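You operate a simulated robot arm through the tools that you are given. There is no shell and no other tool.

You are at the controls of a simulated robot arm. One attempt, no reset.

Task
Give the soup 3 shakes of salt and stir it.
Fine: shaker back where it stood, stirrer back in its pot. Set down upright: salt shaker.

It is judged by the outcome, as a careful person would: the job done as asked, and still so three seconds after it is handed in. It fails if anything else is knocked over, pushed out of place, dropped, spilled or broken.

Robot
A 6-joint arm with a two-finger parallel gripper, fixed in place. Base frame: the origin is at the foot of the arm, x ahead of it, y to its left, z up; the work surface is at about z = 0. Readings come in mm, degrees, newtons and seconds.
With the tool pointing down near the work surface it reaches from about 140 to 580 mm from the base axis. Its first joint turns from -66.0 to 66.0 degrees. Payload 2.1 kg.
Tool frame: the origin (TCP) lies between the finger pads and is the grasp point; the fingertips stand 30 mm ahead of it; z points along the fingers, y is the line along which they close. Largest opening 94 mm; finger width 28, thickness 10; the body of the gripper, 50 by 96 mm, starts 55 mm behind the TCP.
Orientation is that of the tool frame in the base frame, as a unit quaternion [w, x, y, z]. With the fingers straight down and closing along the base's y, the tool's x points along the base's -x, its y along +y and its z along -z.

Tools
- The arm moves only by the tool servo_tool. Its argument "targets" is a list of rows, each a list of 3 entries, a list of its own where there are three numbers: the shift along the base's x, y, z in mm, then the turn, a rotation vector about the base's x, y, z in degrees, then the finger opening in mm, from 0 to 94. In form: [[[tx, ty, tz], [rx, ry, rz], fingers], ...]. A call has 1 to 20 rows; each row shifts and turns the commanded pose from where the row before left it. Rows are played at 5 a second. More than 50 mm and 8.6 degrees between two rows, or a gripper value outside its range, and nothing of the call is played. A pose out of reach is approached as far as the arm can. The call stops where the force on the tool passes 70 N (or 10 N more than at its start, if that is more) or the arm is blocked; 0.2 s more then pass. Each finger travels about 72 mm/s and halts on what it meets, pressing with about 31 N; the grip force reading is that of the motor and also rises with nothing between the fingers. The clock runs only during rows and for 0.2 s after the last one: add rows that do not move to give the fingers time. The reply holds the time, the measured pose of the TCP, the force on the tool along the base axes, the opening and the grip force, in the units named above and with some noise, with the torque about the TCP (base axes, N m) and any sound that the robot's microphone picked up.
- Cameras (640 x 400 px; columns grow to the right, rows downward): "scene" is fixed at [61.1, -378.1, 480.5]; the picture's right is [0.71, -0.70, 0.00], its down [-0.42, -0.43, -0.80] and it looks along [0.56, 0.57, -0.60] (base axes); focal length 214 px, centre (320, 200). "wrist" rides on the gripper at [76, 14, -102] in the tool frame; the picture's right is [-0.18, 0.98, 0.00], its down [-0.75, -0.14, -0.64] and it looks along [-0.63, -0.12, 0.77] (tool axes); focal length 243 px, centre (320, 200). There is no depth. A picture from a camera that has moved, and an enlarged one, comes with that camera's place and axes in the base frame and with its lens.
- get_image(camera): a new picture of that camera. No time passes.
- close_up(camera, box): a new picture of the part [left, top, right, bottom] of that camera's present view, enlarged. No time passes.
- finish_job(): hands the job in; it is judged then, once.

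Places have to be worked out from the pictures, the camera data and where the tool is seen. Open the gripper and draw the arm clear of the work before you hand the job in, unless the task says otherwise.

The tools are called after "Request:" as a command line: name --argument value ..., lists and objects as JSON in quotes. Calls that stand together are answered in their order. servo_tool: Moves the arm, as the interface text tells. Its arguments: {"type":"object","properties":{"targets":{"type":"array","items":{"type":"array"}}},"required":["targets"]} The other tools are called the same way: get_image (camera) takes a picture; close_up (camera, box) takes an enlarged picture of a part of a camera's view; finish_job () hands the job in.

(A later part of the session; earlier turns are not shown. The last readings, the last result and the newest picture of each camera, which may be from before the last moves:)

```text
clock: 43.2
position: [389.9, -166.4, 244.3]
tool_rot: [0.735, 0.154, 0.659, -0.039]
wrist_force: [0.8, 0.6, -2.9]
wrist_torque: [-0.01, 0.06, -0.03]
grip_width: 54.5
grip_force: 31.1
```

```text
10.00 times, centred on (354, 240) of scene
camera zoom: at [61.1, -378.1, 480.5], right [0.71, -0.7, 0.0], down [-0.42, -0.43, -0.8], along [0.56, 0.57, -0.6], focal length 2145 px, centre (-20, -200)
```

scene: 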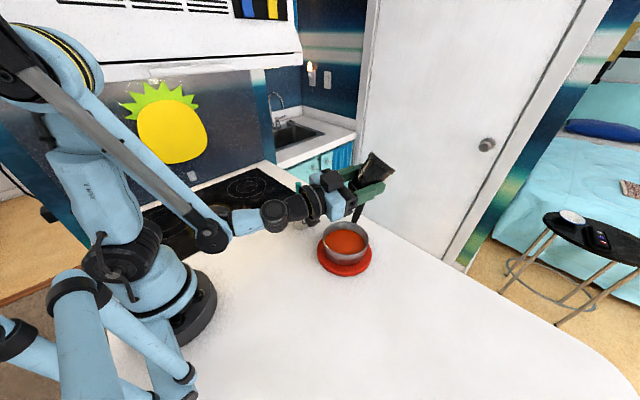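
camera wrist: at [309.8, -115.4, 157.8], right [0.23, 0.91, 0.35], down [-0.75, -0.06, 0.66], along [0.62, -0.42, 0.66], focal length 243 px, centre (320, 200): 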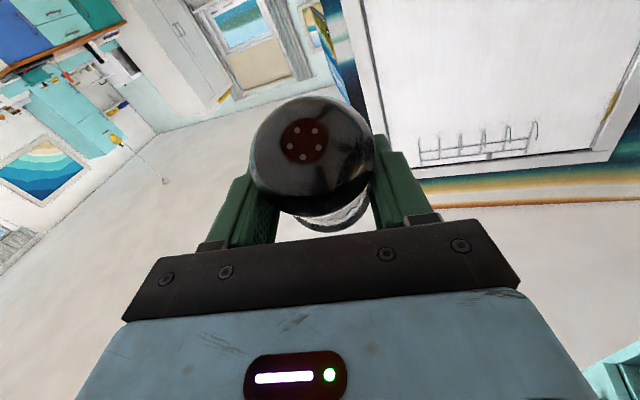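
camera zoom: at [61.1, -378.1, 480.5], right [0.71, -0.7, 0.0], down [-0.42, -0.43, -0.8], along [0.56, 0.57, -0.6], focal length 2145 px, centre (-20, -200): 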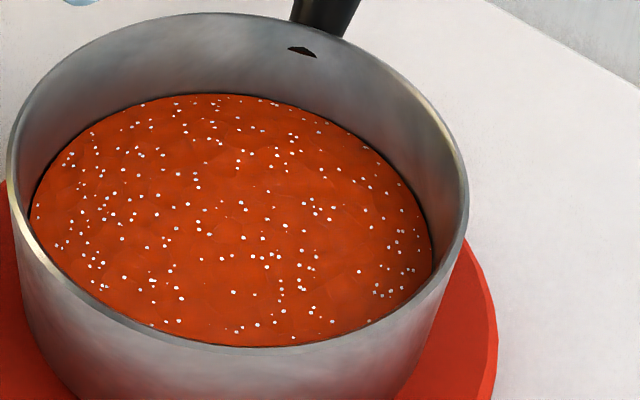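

There's no change from the slow rise. Now the third and last down-stroke.

Request:
servo_tool --targets '[[[0, 0, -4], [0, 0, 0], 30], [[0, 0, -7], [0, 0, 0], 30], [[0, 0, -7], [0, 0, 0], 30], [[0, 0, -2], [0, 0, 0], 30], [[0, 0, 0], [0, 0, 0], 30]]'

Request:
close_up --camera "scene" --box '[338, 220, 370, 260]'

Request:
close_up --camera "scene" --box '[270, 130, 430, 290]'

```text
clock: 44.4
position: [390.2, -166.4, 224.5]
tool_rot: [0.735, 0.154, 0.659, -0.039]
wrist_force: [-0.5, 0.3, -1.1]
wrist_torque: [0.03, 0.04, 0.01]
grip_width: 54.4
grip_force: 31.3
```

```text
10.00 times, centred on (354, 240) of scene
camera zoom: at [61.1, -378.1, 480.5], right [0.71, -0.7, 0.0], down [-0.42, -0.43, -0.8], along [0.56, 0.57, -0.6], focal length 2145 px, centre (-20, -200)
```

zoom: 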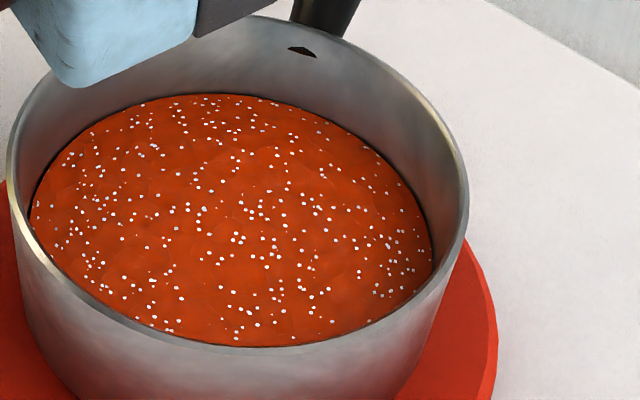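

```text
2.50 times, centred on (350, 210) of scene
camera zoom: at [61.1, -378.1, 480.5], right [0.71, -0.7, 0.0], down [-0.42, -0.43, -0.8], along [0.56, 0.57, -0.6], focal length 536 px, centre (245, 175)
```

zoom: 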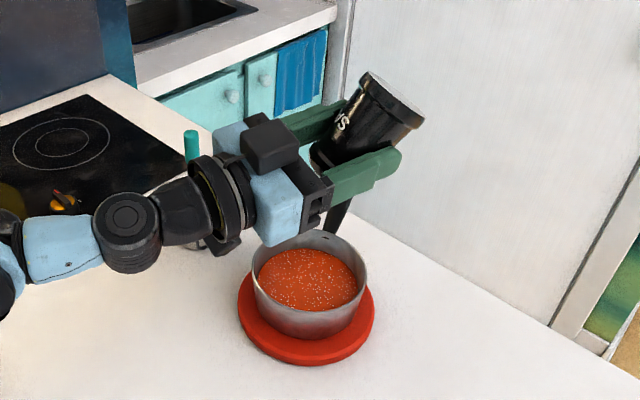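

Three equal doses are in the soup and nothing fell outside. I'll roll the shaker back upright slowly over the pot so it doesn't shake out more.

Request:
servo_tool --targets '[[[-0.28, -0.96, 0], [2, -0.58, 0.18], 30], [[-0.28, -0.96, 0], [4.07, -1.18, 0.36], 30], [[-0.28, -0.96, 0], [4.07, -1.18, 0.36], 30], [[-0.28, -0.96, 0], [4.07, -1.18, 0.36], 30], [[-0.28, -0.96, 0], [4.07, -1.18, 0.36], 30], [[-0.28, -0.96, 0], [4.07, -1.18, 0.36], 30], [[-0.28, -0.96, 0], [4.07, -1.18, 0.36], 30], [[-0.28, -0.96, 0], [4.07, -1.18, 0.36], 30], [[-0.28, -0.96, 0], [4.07, -1.18, 0.36], 30], [[-0.28, -0.96, 0], [4.07, -1.18, 0.36], 30], [[-0.28, -0.96, 0], [4.07, -1.18, 0.36], 30], [[-0.28, -0.96, 0], [4.07, -1.18, 0.36], 30], [[-0.28, -0.96, 0], [4.07, -1.18, 0.36], 30], [[-0.28, -0.96, 0], [4.07, -1.18, 0.36], 30], [[-0.28, -0.96, 0], [4.07, -1.18, 0.36], 30], [[-0.28, -0.96, 0], [4.07, -1.18, 0.36], 30], [[-0.28, -0.96, 0], [4.07, -1.18, 0.36], 30], [[-0.28, -0.96, 0], [4.07, -1.18, 0.36], 30], [[-0.28, -0.96, 0], [4.07, -1.18, 0.36], 30], [[-0.28, -0.96, 0], [4.07, -1.18, 0.36], 30]]'

Request:
close_up --camera "scene" --box '[338, 220, 370, 260]'

```text
clock: 48.6
position: [384.6, -187.8, 221.6]
tool_rot: [0.577, 0.552, 0.393, 0.457]
wrist_force: [0.1, -0.1, -1.6]
wrist_torque: [0.04, 0.03, 0.0]
grip_width: 54.6
grip_force: 31.2
```

```text
10.00 times, centred on (354, 240) of scene
camera zoom: at [61.1, -378.1, 480.5], right [0.71, -0.7, 0.0], down [-0.42, -0.43, -0.8], along [0.56, 0.57, -0.6], focal length 2145 px, centre (-20, -200)
```

zoom: 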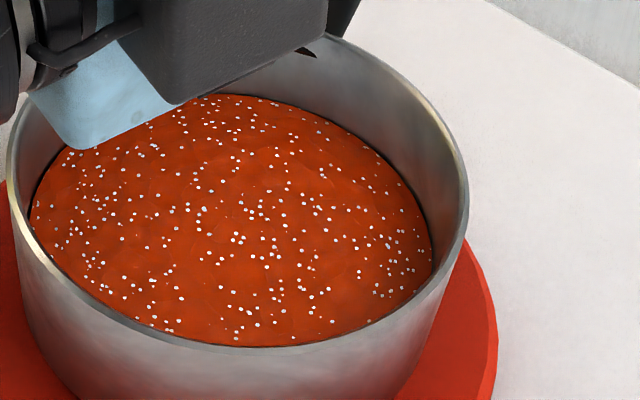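

No additional salt fell. I'll finish rolling upright while shifting back to the point above the pot where this pose was reachable before.

Request:
servo_tool --targets '[[[0.5, 2.9, 1.8], [4.07, -1.18, 0.36], 30], [[0.5, 2.9, 1.8], [6, -1.74, 0.53], 30], [[0.5, 2.9, 1.8], [8.0, -2.31, 0.71], 30], [[0.5, 2.9, 1.8], [8.0, -2.31, 0.71], 30], [[0.5, 2.9, 1.8], [8.0, -2.31, 0.71], 30], [[0.5, 2.9, 1.8], [8.0, -2.31, 0.71], 30], [[0.5, 2.9, 1.8], [8.0, -2.31, 0.71], 30], [[0.5, 2.9, 1.8], [8.0, -2.31, 0.71], 30], [[0.5, 2.9, 1.8], [8.0, -2.31, 0.71], 30], [[0.5, 2.9, 1.8], [8.0, -2.31, 0.71], 30], [[0, 0, 0], [6, -1.74, 0.53], 30], [[0, 0, 0], [3, -0.87, 0.27], 30], [[0, 0, 0], [0, 0, 0], 30]]'

Request:
get_image --camera "scene"

```text
clock: 51.4
position: [389.4, -158.9, 241.0]
tool_rot: [0.104, 0.67, -0.093, 0.73]
wrist_force: [-0.5, -0.4, -1.4]
wrist_torque: [0.01, 0.05, -0.02]
grip_width: 54.6
grip_force: 30.9
```

```text
taken
```

scene: 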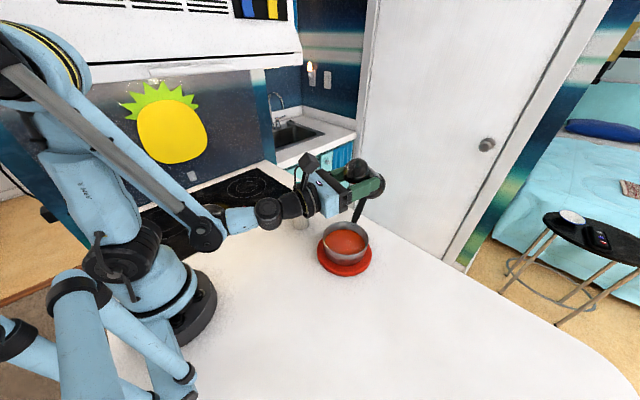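

It's back in the same orientation as before the roll. I'll pitch the tool back to 40° down so the shaker is vertical, and check.

Request:
servo_tool --targets '[[[0, 0, 0], [0.7, 2.4, 0], 30], [[0, 0, 0], [1.38, 4.81, 0], 30], [[0, 0, 0], [1.38, 4.81, 0], 30], [[0, 0, 0], [1.38, 4.81, 0], 30], [[0, 0, 0], [1.38, 4.81, 0], 30], [[0, 0, 0], [1.38, 4.81, 0], 30], [[0, 0, 0], [1.38, 4.81, 0], 30], [[0, 0, 0], [1.38, 4.81, 0], 30], [[0, 0, 0], [1.38, 4.81, 0], 30], [[0, 0, 0], [0.7, 2.4, 0], 30], [[0, 0, 0], [0, 0, 0], 30]]'

Request:
get_image --camera "scene"

```text
clock: 53.8
position: [388.2, -157.9, 241.5]
tool_rot: [0.061, 0.898, -0.125, 0.417]
wrist_force: [-0.4, 0.5, -1.8]
wrist_torque: [-0.02, 0.02, 0.0]
grip_width: 54.6
grip_force: 30.6
```

```text
taken
```

scene: 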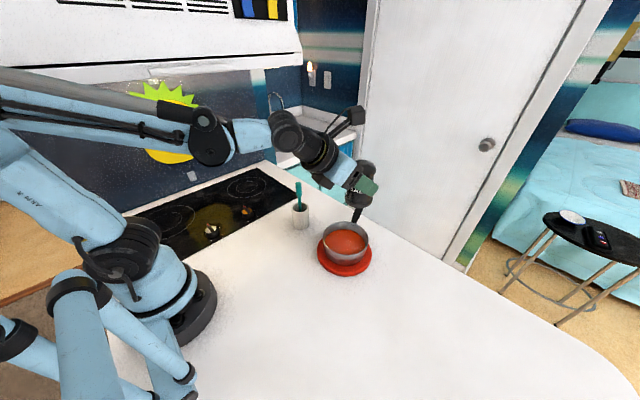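

The shaker is upright again. I'll carry it back above its original spot, yawing back to the grasp heading on the way.

Request:
servo_tool --targets '[[[-2.5, -6.4, -1.2], [0, 0, 0], 30], [[-4.9, -12.7, -2.5], [0, 0, 0], 30], [[-4.9, -12.7, -2.5], [0, 0, -2.13], 30], [[-4.9, -12.7, -2.5], [0, 0, -2.13], 30], [[-4.9, -12.7, -2.5], [0, 0, -2.13], 30], [[-4.9, -12.7, -2.5], [0, 0, -2.13], 30], [[-4.9, -12.7, -2.5], [0, 0, -2.13], 30], [[-4.9, -12.7, -2.5], [0, 0, -2.13], 30], [[-4.9, -12.7, -2.5], [0, 0, -2.13], 30], [[-4.9, -12.7, -2.5], [0, 0, -2.13], 30], [[-4.9, -12.7, -2.5], [0, 0, -2.13], 30], [[-4.9, -12.7, -2.3], [0, 0, -2.13], 30], [[-2.4, -6.4, -1.0], [0, 0, 0], 30], [[0, 0, 0], [0, 0, 0], 30], [[0, 0, 0], [0, 0, 0], 30]]'

Request:
get_image --camera "scene"

Request:
get_image --camera "wrist"

```text
clock: 57.0
position: [330.1, -311.1, 212.4]
tool_rot: [0.136, 0.86, -0.289, 0.399]
wrist_force: [0.3, 0.6, -1.8]
wrist_torque: [0.01, -0.02, -0.04]
grip_width: 54.5
grip_force: 30.9
```

```text
taken
```

scene: 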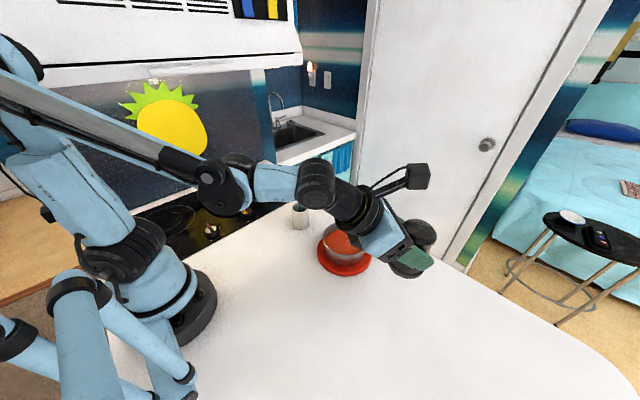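

```text
taken
camera wrist: at [298.5, -303.4, 336.9], right [-0.69, -0.71, -0.14], down [-0.69, 0.7, -0.16], along [0.21, -0.02, -0.98], focal length 243 px, centre (320, 200)
```

wrist: 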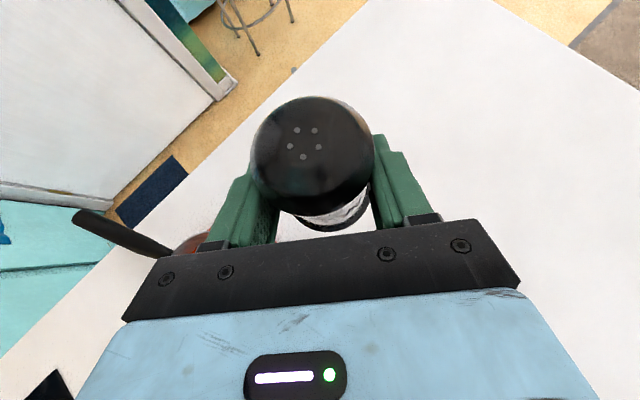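

The pose matches the lift pose to within a millimetre and the shaker hasn't slipped in the grip. I'll descend smoothly to about 9 mm above its standing height.

Request:
servo_tool --targets '[[[0, 0, -5], [0, 0, 0], 30], [[0, 0, -10], [0, 0, 0], 30], [[0, 0, -15], [0, 0, 0], 30], [[0, 0, -18], [0, 0, 0], 30], [[0, 0, -18], [0, 0, 0], 30], [[0, 0, -18], [0, 0, 0], 30], [[0, 0, -18], [0, 0, 0], 30], [[0, 0, -18], [0, 0, 0], 30], [[0, 0, -14], [0, 0, 0], 30], [[0, 0, -8], [0, 0, 0], 30], [[0, 0, -4], [0, 0, 0], 30], [[0, 0, 0], [0, 0, 0], 30], [[0, 0, 0], [0, 0, 0], 30]]'

Request:
get_image --camera "wrist"

Request:
close_up --camera "scene" --box '[300, 220, 440, 340]'

```text
clock: 59.8
position: [331.9, -309.0, 67.2]
tool_rot: [0.135, 0.86, -0.288, 0.399]
wrist_force: [-0.9, -0.5, -2.4]
wrist_torque: [0.03, 0.02, 0.06]
grip_width: 54.5
grip_force: 31.2
```

```text
taken
camera wrist: at [299.8, -302.9, 191.7], right [-0.69, -0.71, -0.14], down [-0.69, 0.7, -0.16], along [0.21, -0.02, -0.98], focal length 243 px, centre (320, 200)
```

wrist: 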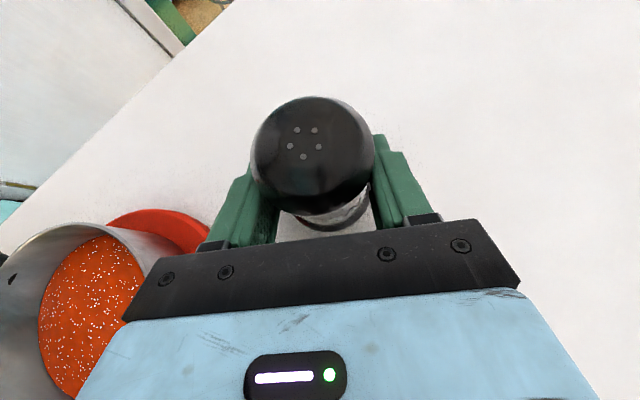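

```text
3.33 times, centred on (370, 280) of scene
camera zoom: at [61.1, -378.1, 480.5], right [0.71, -0.7, 0.0], down [-0.42, -0.43, -0.8], along [0.56, 0.57, -0.6], focal length 715 px, centre (153, -67)
```

zoom: 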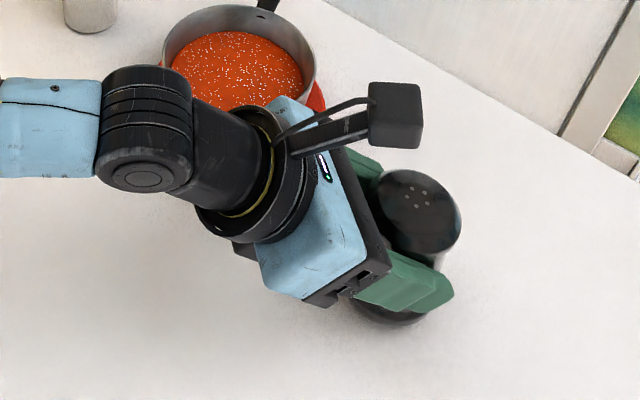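

It's about 9 mm above the table. I'll lower in small steps with a slight position correction, and watch the force.

Request:
servo_tool --targets '[[[-0.5, -0.4, -2], [0, 0, 0], 30], [[-0.5, -0.4, -2], [0, 0, 0], 30], [[-0.5, -0.4, -2], [0, 0, 0], 30], [[-0.3, -0.2, -1.5], [0, 0, 0], 30], [[0, 0, 0], [0, 0, 0], 30], [[0, 0, 0], [0, 0, 0], 30]]'

```text
clock: 61.2
position: [329.0, -310.3, 58.9]
tool_rot: [0.136, 0.859, -0.289, 0.399]
wrist_force: [0.7, 0.7, -1.6]
wrist_torque: [0.01, -0.03, 0.0]
grip_width: 54.7
grip_force: 30.9
```

It's 1–2 mm above the original height and not yet touching. I'll lower in half-millimetre steps.

Request:
servo_tool --targets '[[[0, 0, -0.7], [0, 0, 0], 30], [[0, 0, -0.7], [0, 0, 0], 30], [[0, 0, 0], [0, 0, 0], 30], [[0, 0, 0], [0, 0, 0], 30]]'

Request:
close_up --camera "scene" --box '[350, 255, 440, 330]'

```text
clock: 62.2
position: [328.6, -311.3, 59.2]
tool_rot: [0.137, 0.859, -0.289, 0.4]
wrist_force: [-2.1, 10.6, 30.0]
wrist_torque: [-0.2, -0.3, 0.03]
grip_width: 54.2
grip_force: 31.0
```

```text
5.33 times, centred on (395, 292) of scene
camera zoom: at [61.0, -378.0, 480.6], right [0.71, -0.7, 0.0], down [-0.42, -0.43, -0.8], along [0.56, 0.57, -0.6], focal length 1144 px, centre (-80, -293)
```

zoom: 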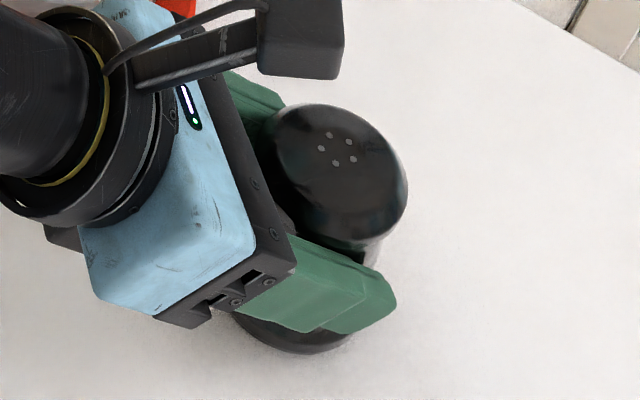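

It has touched down, with Fz at +30 N. I'll ease off by about half a millimetre so the release is gentle.

Request:
servo_tool --targets '[[[0, 0, 0.5], [0, 0, 0], 30], [[0, 0, 0], [0, 0, 0], 30]]'

```text
clock: 62.8
position: [329.0, -312.4, 59.5]
tool_rot: [0.136, 0.859, -0.289, 0.4]
wrist_force: [5.5, 2.1, 11.3]
wrist_torque: [-0.26, -0.61, 0.22]
grip_width: 54.4
grip_force: 31.2
```

Down to 11 N. One more small ease before opening.

Request:
servo_tool --targets '[[[0, 0, 0.3], [0, 0, 0], 30], [[0, 0, 0], [0, 0, 0], 30]]'

```text
clock: 63.4
position: [328.3, -313.4, 57.5]
tool_rot: [0.136, 0.86, -0.289, 0.398]
wrist_force: [1.3, 0.5, 11.5]
wrist_torque: [-0.27, -0.42, 0.02]
grip_width: 54.6
grip_force: 31.1
```

Still about 11 N. I'll ease slightly more and check that the pose is steady.

Request:
servo_tool --targets '[[[0, 0, 0.4], [0, 0, 0], 30], [[0, 0, 0], [0, 0, 0], 30], [[0, 0, 0], [0, 0, 0], 30]]'

Request:
get_image --camera "wrist"

Request:
close_up --camera "scene" --box '[350, 255, 440, 330]'

```text
clock: 64.2
position: [328.7, -312.2, 59.5]
tool_rot: [0.136, 0.86, -0.289, 0.398]
wrist_force: [-0.1, 0.8, -1.6]
wrist_torque: [0.01, 0.04, 0.02]
grip_width: 54.5
grip_force: 31.3
```

```text
taken
camera wrist: at [296.8, -305.4, 183.5], right [-0.69, -0.71, -0.14], down [-0.69, 0.7, -0.16], along [0.21, -0.02, -0.98], focal length 243 px, centre (320, 200)
```

wrist: 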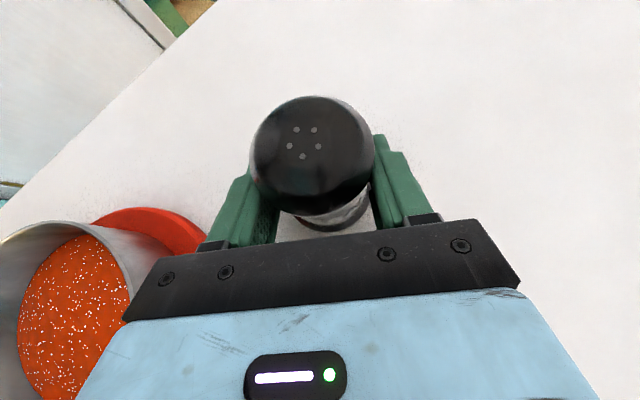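

```text
5.33 times, centred on (395, 292) of scene
camera zoom: at [61.1, -378.2, 480.5], right [0.71, -0.7, 0.0], down [-0.42, -0.43, -0.8], along [0.56, 0.57, -0.6], focal length 1144 px, centre (-80, -293)
```

zoom: 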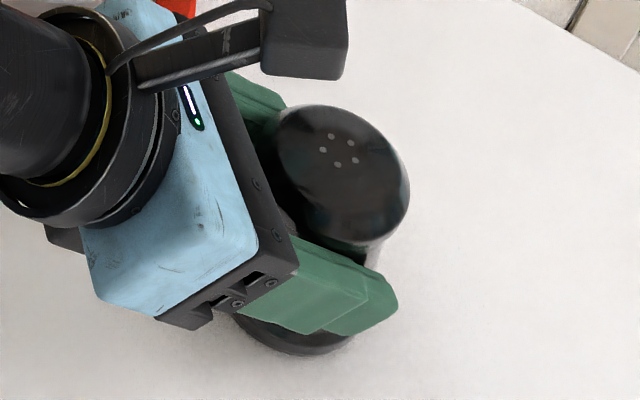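

The shaker is now barely off the table. Compared with its original view it sits about 3 mm toward +x/-y, so I'll hover 1 mm, shift back, and lower again.

Request:
servo_tool --targets '[[[0, 0, 1], [0, 0, 0], 30], [[-0.7, 1.2, 0], [0, 0, 0], 30], [[-0.8, 1.3, 0], [0, 0, 0], 30], [[0, 0, -0.8], [0, 0, 0], 30], [[0, 0, 0], [0, 0, 0], 30], [[0, 0, 0], [0, 0, 0], 30]]'

Request:
close_up --camera "scene" --box '[350, 255, 440, 330]'

```text
clock: 65.6
position: [327.1, -308.6, 59.0]
tool_rot: [0.136, 0.86, -0.288, 0.399]
wrist_force: [-0.3, 0.1, -2.3]
wrist_torque: [-0.01, 0.04, -0.02]
grip_width: 54.6
grip_force: 31.2
```

```text
5.33 times, centred on (395, 292) of scene
camera zoom: at [61.1, -378.1, 480.5], right [0.71, -0.7, 0.0], down [-0.42, -0.43, -0.8], along [0.56, 0.57, -0.6], focal length 1144 px, centre (-80, -293)
```

zoom: 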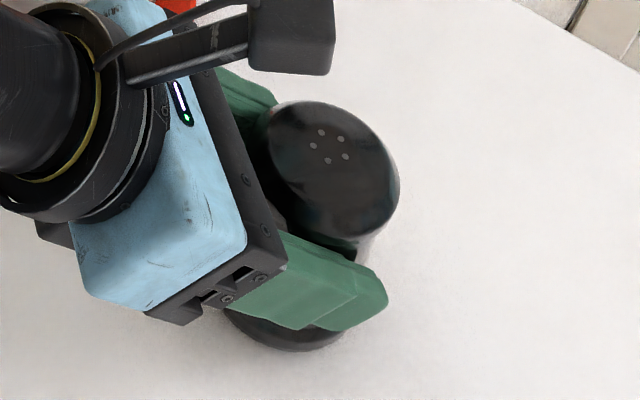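

Its image position now matches the original to within a pixel. I'll lower a few tenths of a millimetre to contact.

Request:
servo_tool --targets '[[[0, 0, -0.3], [0, 0, 0], 30], [[0, 0, 0], [0, 0, 0], 30], [[0, 0, 0], [0, 0, 0], 30]]'

```text
clock: 66.4
position: [326.8, -308.6, 58.4]
tool_rot: [0.137, 0.86, -0.289, 0.398]
wrist_force: [1.0, 0.1, -1.4]
wrist_torque: [-0.01, 0.0, -0.01]
grip_width: 54.5
grip_force: 31.4
```

No contact yet, so another 0.3 mm down.

Request:
servo_tool --targets '[[[0, 0, -0.3], [0, 0, 0], 30], [[0, 0, 0], [0, 0, 0], 30], [[0, 0, 0], [0, 0, 0], 30]]'

```text
clock: 67.2
position: [327.8, -308.8, 59.2]
tool_rot: [0.136, 0.86, -0.289, 0.399]
wrist_force: [-0.4, -0.2, -1.6]
wrist_torque: [0.0, -0.02, 0.0]
grip_width: 54.5
grip_force: 31.4
```

Still free; another 0.4 mm.

Request:
servo_tool --targets '[[[0, 0, -0.4], [0, 0, 0], 30], [[0, 0, 0], [0, 0, 0], 30], [[0, 0, 0], [0, 0, 0], 30]]'

```text
clock: 68.0
position: [328.4, -309.6, 57.8]
tool_rot: [0.137, 0.859, -0.289, 0.4]
wrist_force: [-2.8, 6.3, 14.0]
wrist_torque: [-0.18, -0.1, -0.01]
grip_width: 54.3
grip_force: 30.6
```

Contact at 14 N. I'll ease 0.2 mm and open the fingers in place.

Request:
servo_tool --targets '[[[0, 0, 0.2], [0, 0, 0], 30], [[0, 0, 0], [0, 0, 0], 56], [[0, 0, 0], [0, 0, 0], 60], [[0, 0, 0], [0, 0, 0], 68], [[0, 0, 0], [0, 0, 0], 80], [[0, 0, 0], [0, 0, 0], 94], [[0, 0, 0], [0, 0, 0], 94]]'

Request:
get_image --camera "wrist"

Request:
close_up --camera "scene" --box '[350, 255, 440, 330]'

```text
clock: 69.6
position: [327.4, -309.7, 57.8]
tool_rot: [0.136, 0.86, -0.289, 0.398]
wrist_force: [-0.6, 0.2, 0.4]
wrist_torque: [0.0, -0.01, -0.01]
grip_width: 94.5
grip_force: 0.0
```

```text
taken
camera wrist: at [296.1, -302.0, 181.9], right [-0.69, -0.71, -0.14], down [-0.69, 0.7, -0.16], along [0.21, -0.02, -0.98], focal length 243 px, centre (320, 200)
```

wrist: 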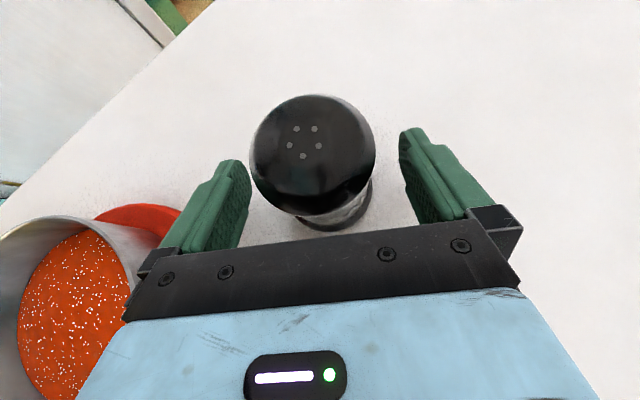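

```text
5.33 times, centred on (395, 292) of scene
camera zoom: at [61.1, -378.1, 480.5], right [0.71, -0.7, 0.0], down [-0.42, -0.43, -0.8], along [0.56, 0.57, -0.6], focal length 1144 px, centre (-80, -293)
```

zoom: 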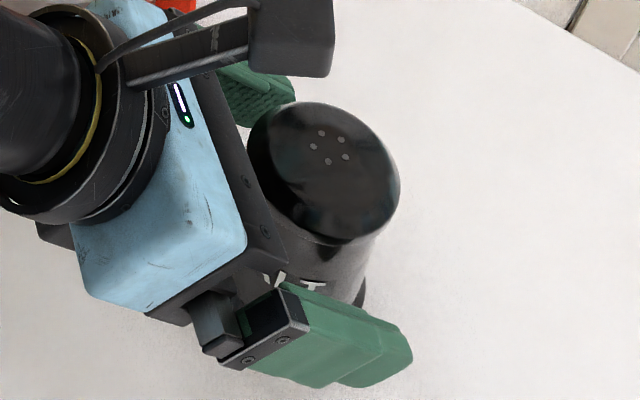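

Released: the shaker stands upright on its original spot, with the holes at the same pixels. I'll back straight out along the approach line, then rise.

Request:
servo_tool --targets '[[[-3, 2.3, 3.2], [0, 0, 0], 94], [[-6.06, 4.66, 6.45], [0, 0, 0], 94], [[-6.06, 4.66, 6.45], [0, 0, 0], 94], [[-6.06, 4.66, 6.45], [0, 0, 0], 94], [[-6.06, 4.66, 6.45], [0, 0, 0], 94], [[-6.06, 4.66, 6.45], [0, 0, 0], 94], [[-6.06, 4.66, 6.45], [0, 0, 0], 94], [[-6.06, 4.66, 6.45], [0, 0, 0], 94], [[-3, 2, 20], [0, 0, 0], 94], [[0, 0, 25], [0, 0, 0], 94], [[0, 0, 25], [0, 0, 0], 94], [[0, 0, 25], [0, 0, 0], 94], [[0, 0, 25], [0, 0, 0], 94], [[0, 0, 25], [0, 0, 0], 94], [[0, 0, 0], [0, 0, 0], 94]]'

Request:
close_up --camera "scene" --box '[270, 160, 430, 340]'

```text
clock: 72.8
position: [280.5, -274.2, 250.3]
tool_rot: [0.135, 0.861, -0.288, 0.398]
wrist_force: [-0.7, 0.2, 0.0]
wrist_torque: [0.01, -0.01, 0.02]
grip_width: 94.1
grip_force: 0.0
```

```text
2.22 times, centred on (350, 250) of scene
camera zoom: at [61.1, -378.1, 480.5], right [0.71, -0.7, 0.0], down [-0.42, -0.43, -0.8], along [0.56, 0.57, -0.6], focal length 477 px, centre (253, 89)
```

zoom: 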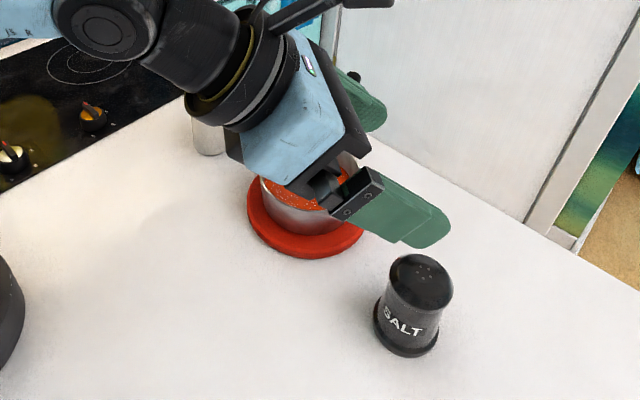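

The shaker is exactly where it was and upright. At this safe height I'll roll the hand back 170° toward its starting roll, to get ready for picking the stirrer from above.

Request:
servo_tool --targets '[[[0, 0, 2], [-5.16, 3.92, 5.51], 94], [[0, 0, 2], [-5.16, 3.92, 5.51], 94], [[0, 0, 2], [-5.16, 3.92, 5.51], 94], [[0, 0, 2], [-5.16, 3.92, 5.51], 94], [[0, 0, 2], [-5.16, 3.92, 5.51], 94], [[0, 0, 2], [-5.16, 3.92, 5.51], 94], [[0, 0, 2], [-5.16, 3.92, 5.51], 94], [[0, 0, 2], [-5.16, 3.92, 5.51], 94], [[0, 0, 2], [-5.16, 3.92, 5.51], 94], [[0, 0, 2], [-5.16, 3.92, 5.51], 94], [[0, 0, 2], [-5.16, 3.92, 5.51], 94], [[0, 0, 2], [-5.16, 3.92, 5.51], 94], [[0, 0, 2], [-5.16, 3.92, 5.51], 94], [[0, 0, 2], [-5.16, 3.92, 5.51], 94], [[0, 0, 2], [-5.16, 3.92, 5.51], 94], [[0, 0, 2], [-5.16, 3.92, 5.51], 94], [[0, 0, 2], [-5.16, 3.92, 5.51], 94], [[0, 0, 2], [-5.16, 3.92, 5.51], 94], [[0, 0, 2], [-5.16, 3.92, 5.51], 94], [[0, 0, 2], [-5.16, 3.92, 5.51], 94]]'

```text
clock: 77.0
position: [277.5, -271.5, 291.5]
tool_rot: [0.406, 0.36, 0.834, -0.098]
wrist_force: [0.7, 0.6, 0.5]
wrist_torque: [-0.01, 0.01, -0.02]
grip_width: 94.1
grip_force: 0.0
```

The roll is nearly done. I'll now swing the tool to point straight down, fingers closing along y, while moving across at height toward the stirrer.

Request:
servo_tool --targets '[[[2, 10, 2], [1.32, 5.48, 4.86], 94], [[4, 18, 2], [1.32, 5.48, 4.86], 94], [[5.2, 23, 0], [1.32, 5.48, 4.86], 94], [[5.2, 23, 0], [1.32, 5.48, 4.86], 94], [[5.2, 23, 0], [1.32, 5.48, 4.86], 94], [[5.2, 23, 0], [1.32, 5.48, 4.86], 94], [[5.2, 23, 0], [1.32, 5.48, 4.86], 94], [[5.2, 23, 0], [1.32, 5.48, 4.86], 94], [[5.2, 23, 0], [1.32, 5.48, 4.86], 94], [[5.2, 23, 0], [0, 0, 0], 94], [[5.2, 23, 0], [0, 0, 0], 94], [[5.2, 23, 0], [0, 0, 0], 94], [[3, 15, 0], [0, 0, 0], 94], [[1, 8, 0], [0, 0, 0], 94], [[0, 0, 0], [0, 0, 0], 94]]'

Request:
get_image --camera "wrist"

Request:
get_image --camera "scene"

```text
clock: 80.2
position: [339.8, 8.5, 294.8]
tool_rot: [0.001, 0.001, 1.0, -0.001]
wrist_force: [0.2, 0.7, -0.1]
wrist_torque: [0.0, -0.02, -0.01]
grip_width: 93.8
grip_force: 0.1
```

```text
taken
camera wrist: at [263.5, 23.1, 398.1], right [0.19, 0.98, 0.0], down [0.75, -0.14, 0.64], along [0.63, -0.12, -0.77], focal length 243 px, centre (320, 200)
```

wrist: 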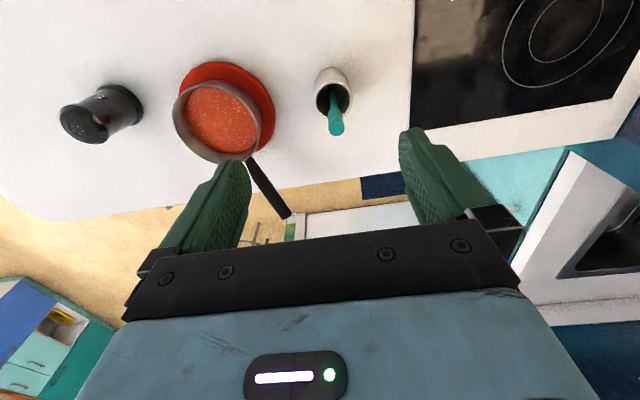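

```text
taken
```

scene: 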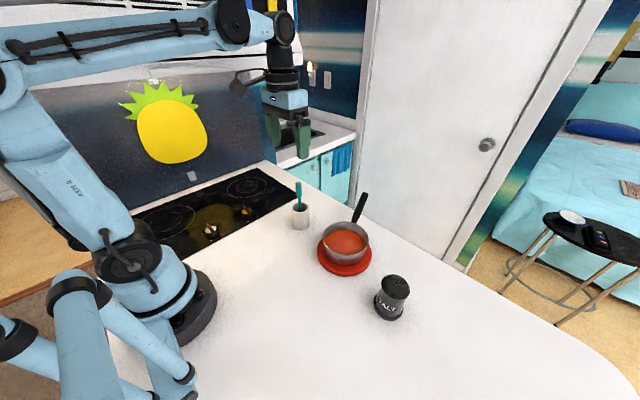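

The arm is straight down at (340, 8.5, 295). I'll zoom on the stirrer and its pot in both cameras.

Request:
close_up --camera "wrist" --box '[285, 50, 385, 150]'

Request:
close_up --camera "scene" --box '[270, 165, 340, 240]'

Request:
close_up --camera "wrist" --box '[160, 50, 300, 230]'

```text
4.00 times, centred on (335, 100) of wrist
camera zoom: at [263.5, 23.1, 398.1], right [0.19, 0.98, 0.0], down [0.75, -0.14, 0.64], along [0.63, -0.12, -0.77], focal length 970 px, centre (260, 600)
```

zoom: 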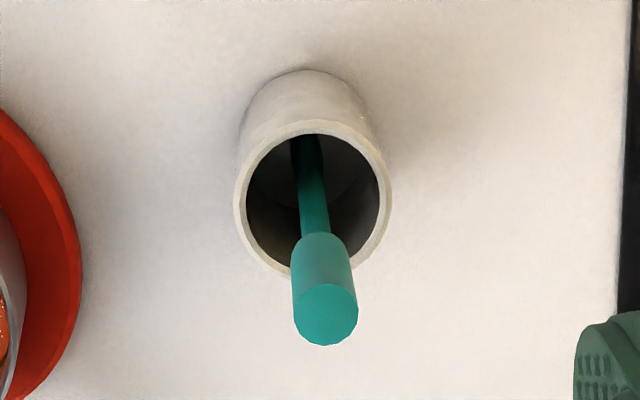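

```text
5.33 times, centred on (305, 202) of scene
camera zoom: at [61.1, -378.1, 480.5], right [0.71, -0.7, 0.0], down [-0.42, -0.43, -0.8], along [0.56, 0.57, -0.6], focal length 1144 px, centre (400, 187)
```

zoom: 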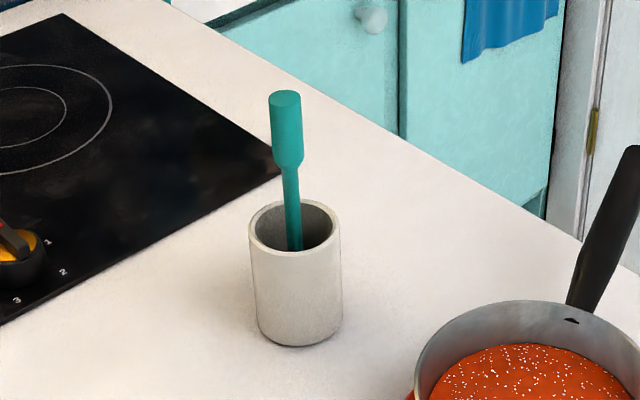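

```text
2.22 times, centred on (230, 140) of wrist
camera zoom: at [263.5, 23.1, 398.1], right [0.19, 0.98, 0.0], down [0.75, -0.14, 0.64], along [0.63, -0.12, -0.77], focal length 539 px, centre (520, 333)
```

zoom: 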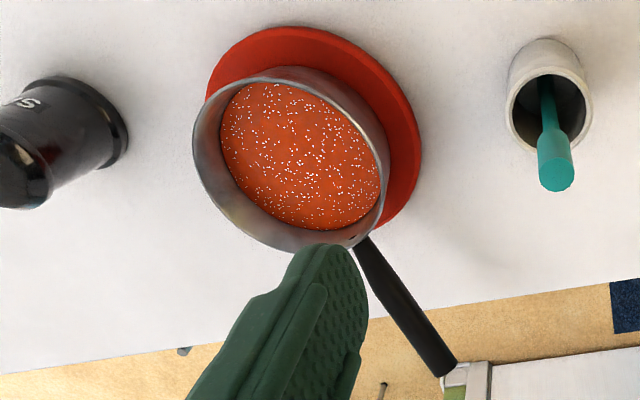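

The stirrer stands nearly vertical at about (365, 17.5). Its top is near z≈165, and the thick handle is about 16 mm wide down to z≈123. I'll move above it, with the fingertips just over its top, and check alignment.

Request:
servo_tool --targets '[[[5, 2, -10], [0, 0, 0], 94], [[5, 2, -15], [0, 0, 0], 94], [[5, 2, -15], [0, 0, 0], 94], [[5, 2, -15], [0, 0, 0], 94], [[5, 1, -15], [0, 0, 0], 94], [[0, 0, -8], [0, 0, 0], 94], [[0, 0, 0], [0, 0, 0], 94]]'

Request:
get_image --camera "wrist"

Request:
close_up --camera "scene" --box '[250, 120, 370, 240]'

```text
clock: 81.8
position: [365.3, 17.3, 217.8]
tool_rot: [0.0, 0.001, 1.0, -0.001]
wrist_force: [0.4, -0.8, -0.3]
wrist_torque: [0.02, 0.0, 0.02]
grip_width: 93.9
grip_force: 0.0
```

```text
taken
camera wrist: at [288.4, 32.1, 320.3], right [0.19, 0.98, 0.0], down [0.75, -0.14, 0.64], along [0.63, -0.12, -0.77], focal length 243 px, centre (320, 200)
```

wrist: 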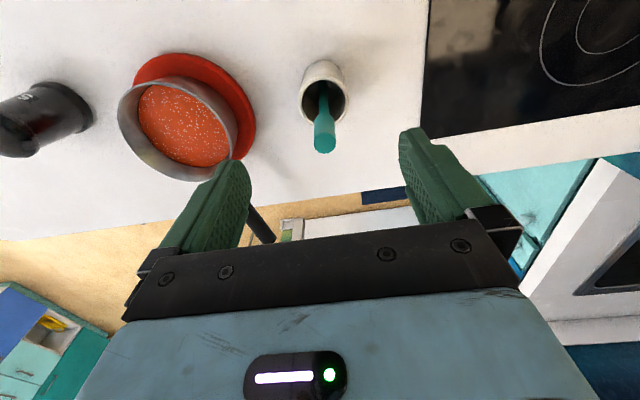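

```text
3.33 times, centred on (310, 180) of scene
camera zoom: at [61.1, -378.1, 480.5], right [0.71, -0.7, 0.0], down [-0.42, -0.43, -0.8], along [0.56, 0.57, -0.6], focal length 715 px, centre (353, 267)
```

zoom: 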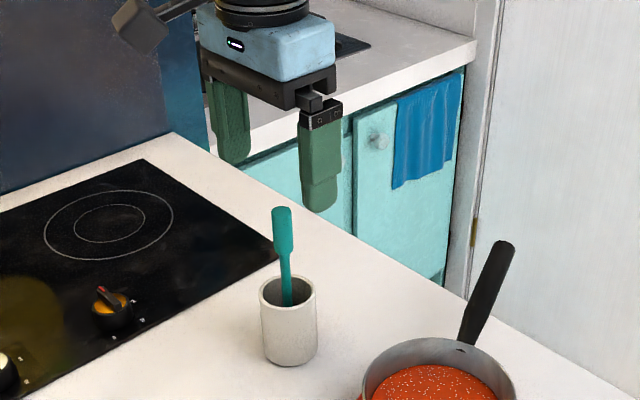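

The stirrer's top triangulates to about (366.7, 18.5, 165), within 2 mm of the tool axis. I'll descend with the fingers open to straddle the handle.

Request:
servo_tool --targets '[[[0.7, 0.6, -8], [0, 0, 0], 94], [[0.7, 0.6, -14], [0, 0, 0], 94], [[0, 0, -14], [0, 0, 0], 94], [[0, 0, -14], [0, 0, 0], 94], [[0, 0, -12], [0, 0, 0], 94], [[0, 0, -8], [0, 0, 0], 94], [[0, 0, -4], [0, 0, 0], 94], [[0, 0, 0], [0, 0, 0], 94]]'

Request:
get_image --camera "wrist"

Request:
close_up --camera "scene" --box '[250, 120, 370, 240]'

```text
clock: 83.6
position: [367.2, 18.4, 144.1]
tool_rot: [0.0, 0.0, 1.0, 0.0]
wrist_force: [-0.6, -0.3, 0.4]
wrist_torque: [0.0, 0.0, 0.0]
grip_width: 93.9
grip_force: 0.1
```

```text
taken
camera wrist: at [290.7, 32.9, 246.4], right [0.19, 0.98, 0.0], down [0.75, -0.14, 0.64], along [0.63, -0.12, -0.77], focal length 243 px, centre (320, 200)
```

wrist: 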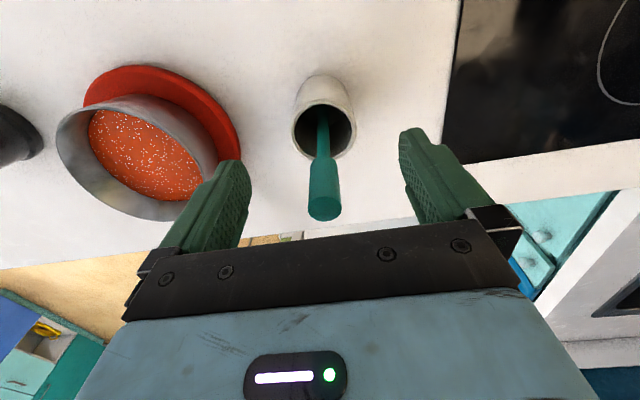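

```text
3.33 times, centred on (310, 180) of scene
camera zoom: at [61.1, -378.1, 480.5], right [0.71, -0.7, 0.0], down [-0.42, -0.43, -0.8], along [0.56, 0.57, -0.6], focal length 715 px, centre (353, 267)
```

zoom: 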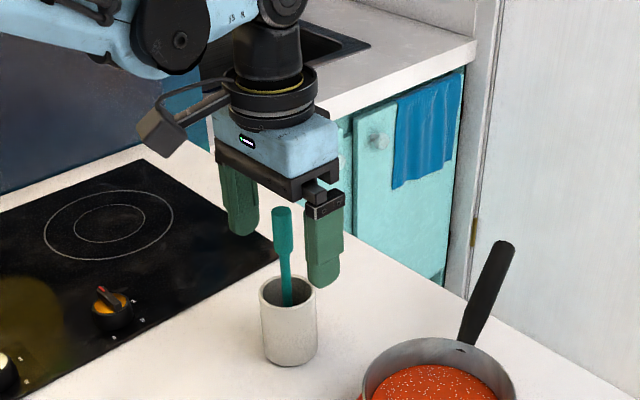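

The handle stands between the fingers, with its top at about (368.5, 19.5, 161) and 17 mm above the TCP. I'll close on it.

Request:
servo_tool --targets '[[[0.6, 0.6, 0], [0, 0, 0], 70], [[0, 0, 0], [0, 0, 0], 45], [[0, 0, 0], [0, 0, 0], 25], [[0, 0, 0], [0, 0, 0], 8], [[0, 0, 0], [0, 0, 0], 5], [[0, 0, 0], [0, 0, 0], 5]]'

Request:
get_image --camera "wrist"

Request:
close_up --camera "scene" --box '[250, 120, 370, 240]'

```text
clock: 85.0
position: [367.4, 19.5, 143.1]
tool_rot: [0.0, 0.001, 1.0, -0.001]
wrist_force: [-0.4, 0.4, 1.0]
wrist_torque: [0.15, -0.02, 0.01]
grip_width: 14.3
grip_force: 31.4
```

```text
taken
camera wrist: at [291.1, 34.0, 246.4], right [0.19, 0.98, 0.0], down [0.75, -0.14, 0.64], along [0.63, -0.12, -0.77], focal length 243 px, centre (320, 200)
```

wrist: 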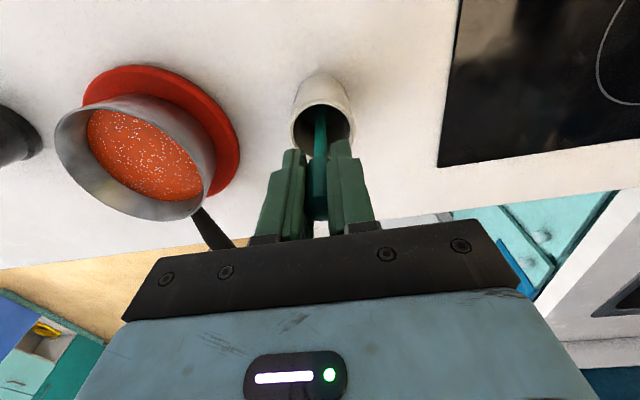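

```text
3.33 times, centred on (310, 180) of scene
camera zoom: at [61.1, -378.1, 480.5], right [0.71, -0.7, 0.0], down [-0.42, -0.43, -0.8], along [0.56, 0.57, -0.6], focal length 715 px, centre (353, 267)
```

zoom: 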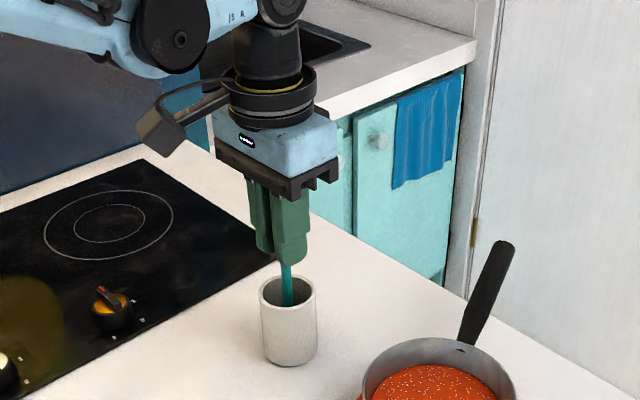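

I have the stirrer at 14.3 mm and 31 N. I'll lift it straight up gently and watch that its pot stays put.

Request:
servo_tool --targets '[[[0, 0, 3], [0, 0, 0], 5], [[0, 0, 6], [0, 0, 0], 5], [[0, 0, 10], [0, 0, 0], 5], [[0, 0, 12], [0, 0, 0], 5], [[0, 0, 12], [0, 0, 0], 5], [[0, 0, 12], [0, 0, 0], 5], [[0, 0, 12], [0, 0, 0], 5], [[0, 0, 12], [0, 0, 0], 5], [[0, 0, 12], [0, 0, 0], 5], [[0, 0, 12], [0, 0, 0], 5], [[0, 0, 10], [0, 0, 0], 5], [[0, 0, 5], [0, 0, 0], 5], [[0, 0, 2], [0, 0, 0], 5], [[0, 0, 0], [0, 0, 0], 5]]'

Request:
get_image --camera "wrist"

Request:
close_up --camera "scene" --box '[250, 90, 390, 290]'

```text
clock: 88.0
position: [367.1, 19.8, 263.8]
tool_rot: [0.0, 0.001, 1.0, -0.001]
wrist_force: [1.0, -0.1, 0.5]
wrist_torque: [0.02, 0.01, 0.0]
grip_width: 14.9
grip_force: 31.2
```

```text
taken
camera wrist: at [291.3, 34.4, 366.4], right [0.19, 0.98, 0.0], down [0.75, -0.14, 0.64], along [0.63, -0.12, -0.77], focal length 243 px, centre (320, 200)
```

wrist: 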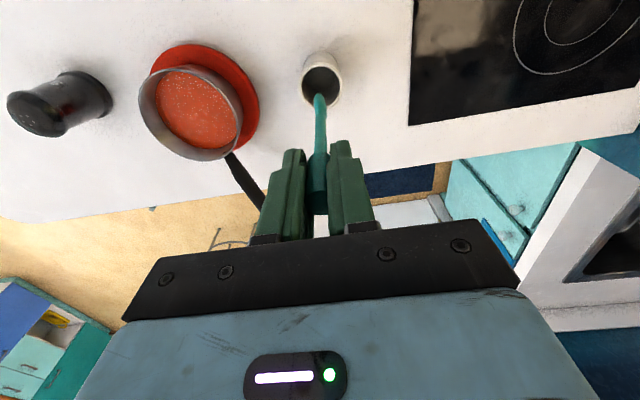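

```text
2.00 times, centred on (320, 190) of scene
camera zoom: at [61.1, -378.1, 480.5], right [0.71, -0.7, 0.0], down [-0.42, -0.43, -0.8], along [0.56, 0.57, -0.6], focal length 429 px, centre (320, 220)
```

zoom: 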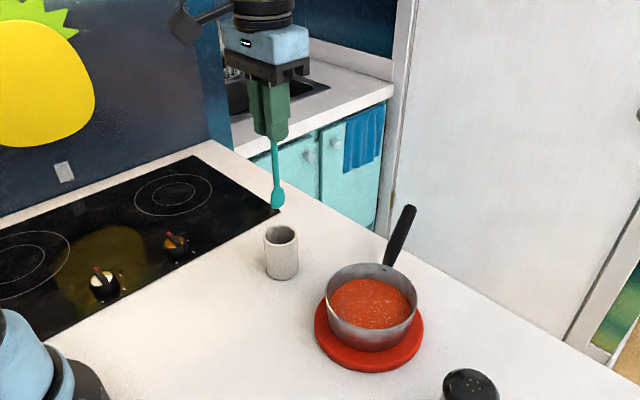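

The stirrer is clear of its pot, which hasn't moved. Its tip looks about 134 mm below the TCP; I'll zoom to confirm the tip and the soup level.

Request:
close_up --camera "scene" --box '[280, 130, 330, 210]'

Request:
close_up --camera "scene" --box '[310, 205, 390, 285]'

Request:
close_up --camera "wrist" --box '[120, 30, 360, 180]'

```text
5.00 times, centred on (305, 170) of scene
camera zoom: at [61.1, -378.1, 480.5], right [0.71, -0.7, 0.0], down [-0.42, -0.43, -0.8], along [0.56, 0.57, -0.6], focal length 1072 px, centre (395, 350)
```

zoom: 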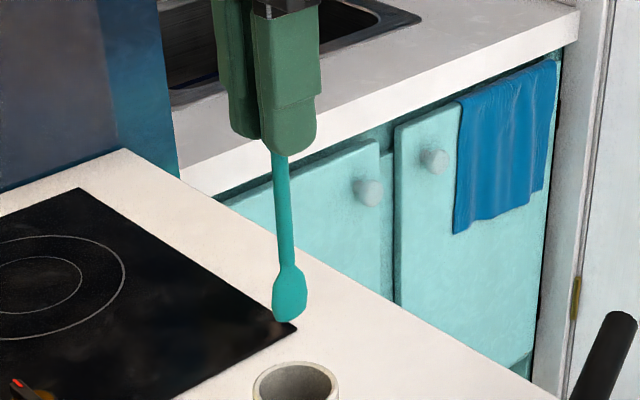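

```text
5.00 times, centred on (350, 245) of scene
camera zoom: at [61.1, -378.1, 480.5], right [0.71, -0.7, 0.0], down [-0.42, -0.43, -0.8], along [0.56, 0.57, -0.6], focal length 1072 px, centre (170, -25)
```

zoom: 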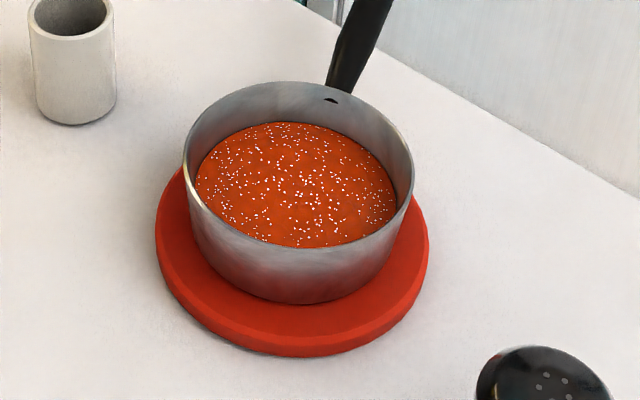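

```text
2.67 times, centred on (240, 105) of wrist
camera zoom: at [291.3, 34.4, 366.4], right [0.19, 0.98, 0.0], down [0.75, -0.14, 0.64], along [0.63, -0.12, -0.77], focal length 647 px, centre (533, 453)
```

zoom: 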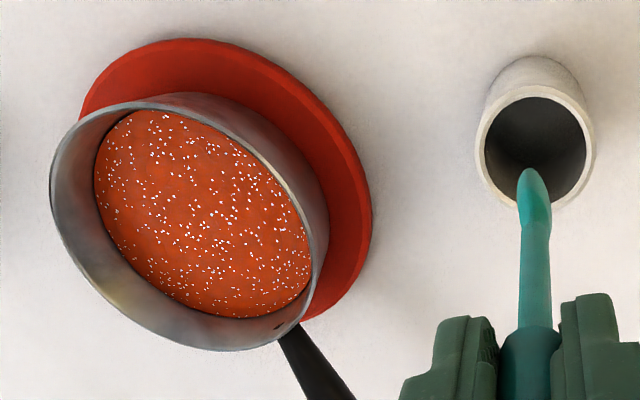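

The tip is about 136 mm below the TCP. All views agree with the soup pot centred at about (377, -151), rim z≈70 and soup surface z≈47. I'll carry the stirrer over the pot's centre at this height.

Request:
servo_tool --targets '[[[0.5, -8, 0], [0, 0, 0], 5], [[1, -16, 0], [0, 0, 0], 5], [[1, -18, 0], [0, 0, 0], 5], [[1, -18, 0], [0, 0, 0], 5], [[1, -18, 0], [0, 0, 0], 5], [[1, -18, 0], [0, 0, 0], 5], [[1, -18, 0], [0, 0, 0], 5], [[1, -18, 0], [0, 0, 0], 5], [[1, -18, 0], [0, 0, 0], 5], [[1, -14, 0], [0, 0, 0], 5], [[0.5, -7, 0], [0, 0, 0], 5], [[0, 0, 0], [0, 0, 0], 5], [[0, 0, 0], [0, 0, 0], 5]]'

Request:
get_image --camera "wrist"

Request:
close_up --camera "scene" --box '[290, 110, 430, 290]'

```text
clock: 90.8
position: [377.9, -153.4, 263.3]
tool_rot: [0.001, 0.002, 1.0, 0.0]
wrist_force: [-0.7, -0.6, -1.0]
wrist_torque: [-0.05, 0.01, -0.03]
grip_width: 15.4
grip_force: 31.9
```

```text
taken
camera wrist: at [301.3, -138.0, 366.5], right [0.19, 0.98, 0.0], down [0.75, -0.14, 0.64], along [0.63, -0.12, -0.77], focal length 243 px, centre (320, 200)
```

wrist: 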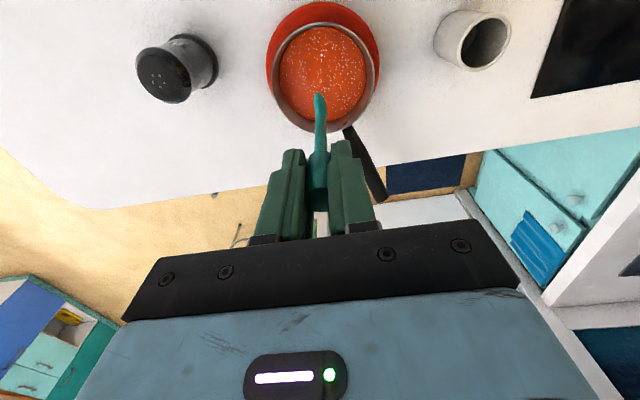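

```text
2.22 times, centred on (360, 200) of scene
camera zoom: at [61.1, -378.1, 480.5], right [0.71, -0.7, 0.0], down [-0.42, -0.43, -0.8], along [0.56, 0.57, -0.6], focal length 477 px, centre (231, 200)
```

zoom: 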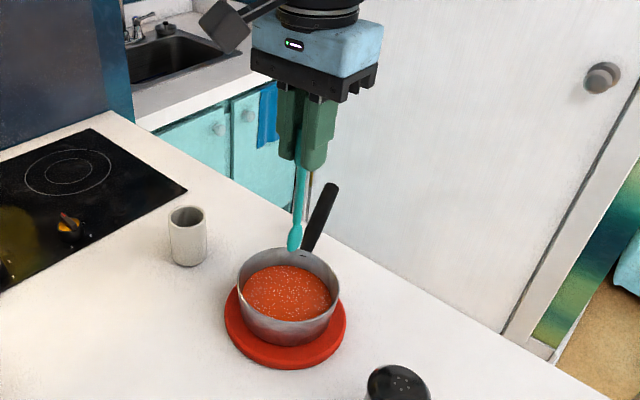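

The stirrer is over the pot, and this view puts the pot centre at about (376, -150). I'll nudge to centre and descend slowly into the soup, stopping a bit above the final depth.

Request:
servo_tool --targets '[[[-0.7, 1.2, -6], [0, 0, 0], 5], [[-0.7, 1.2, -10], [0, 0, 0], 5], [[0, 0, -12], [0, 0, 0], 5], [[0, 0, -12], [0, 0, 0], 5], [[0, 0, -12], [0, 0, 0], 5], [[0, 0, -10], [0, 0, 0], 5], [[0, 0, -8], [0, 0, 0], 5], [[0, 0, -6], [0, 0, 0], 5], [[0, 0, -6], [0, 0, 0], 5], [[0, 0, -5], [0, 0, 0], 5], [[0, 0, -4], [0, 0, 0], 5], [[0, 0, -3], [0, 0, 0], 5], [[0, 0, 0], [0, 0, 0], 5]]'

Request:
get_image --camera "wrist"

Request:
close_up --camera "scene" --box '[310, 185, 400, 285]'

```text
clock: 93.6
position: [375.4, -150.8, 169.6]
tool_rot: [0.0, 0.002, 1.0, -0.001]
wrist_force: [0.0, -0.2, 0.0]
wrist_torque: [0.03, -0.01, -0.01]
grip_width: 15.6
grip_force: 30.8
```

```text
taken
camera wrist: at [299.4, -135.5, 272.3], right [0.19, 0.98, 0.0], down [0.75, -0.14, 0.64], along [0.63, -0.12, -0.77], focal length 243 px, centre (320, 200)
```

wrist: 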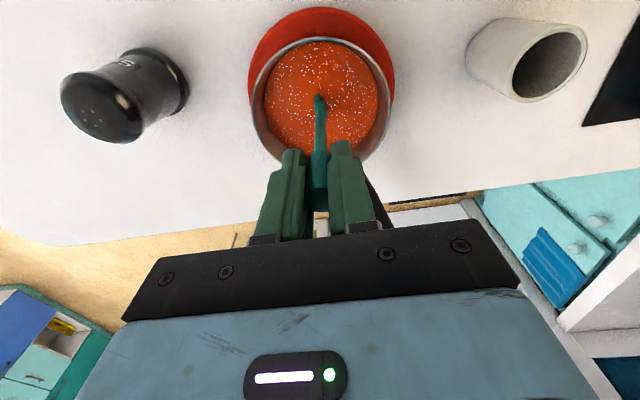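

```text
4.00 times, centred on (355, 235) of scene
camera zoom: at [61.1, -378.1, 480.5], right [0.71, -0.7, 0.0], down [-0.42, -0.43, -0.8], along [0.56, 0.57, -0.6], focal length 858 px, centre (180, 60)
```

zoom: 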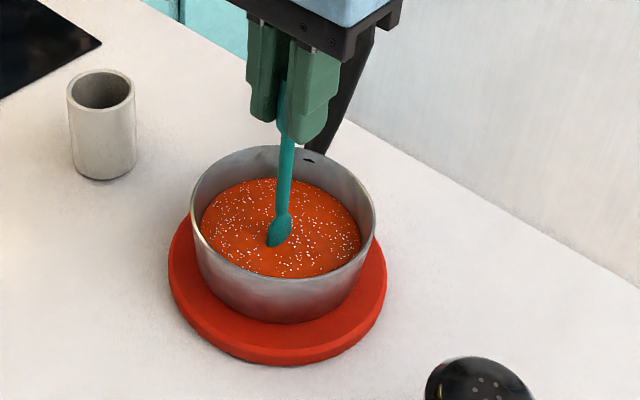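

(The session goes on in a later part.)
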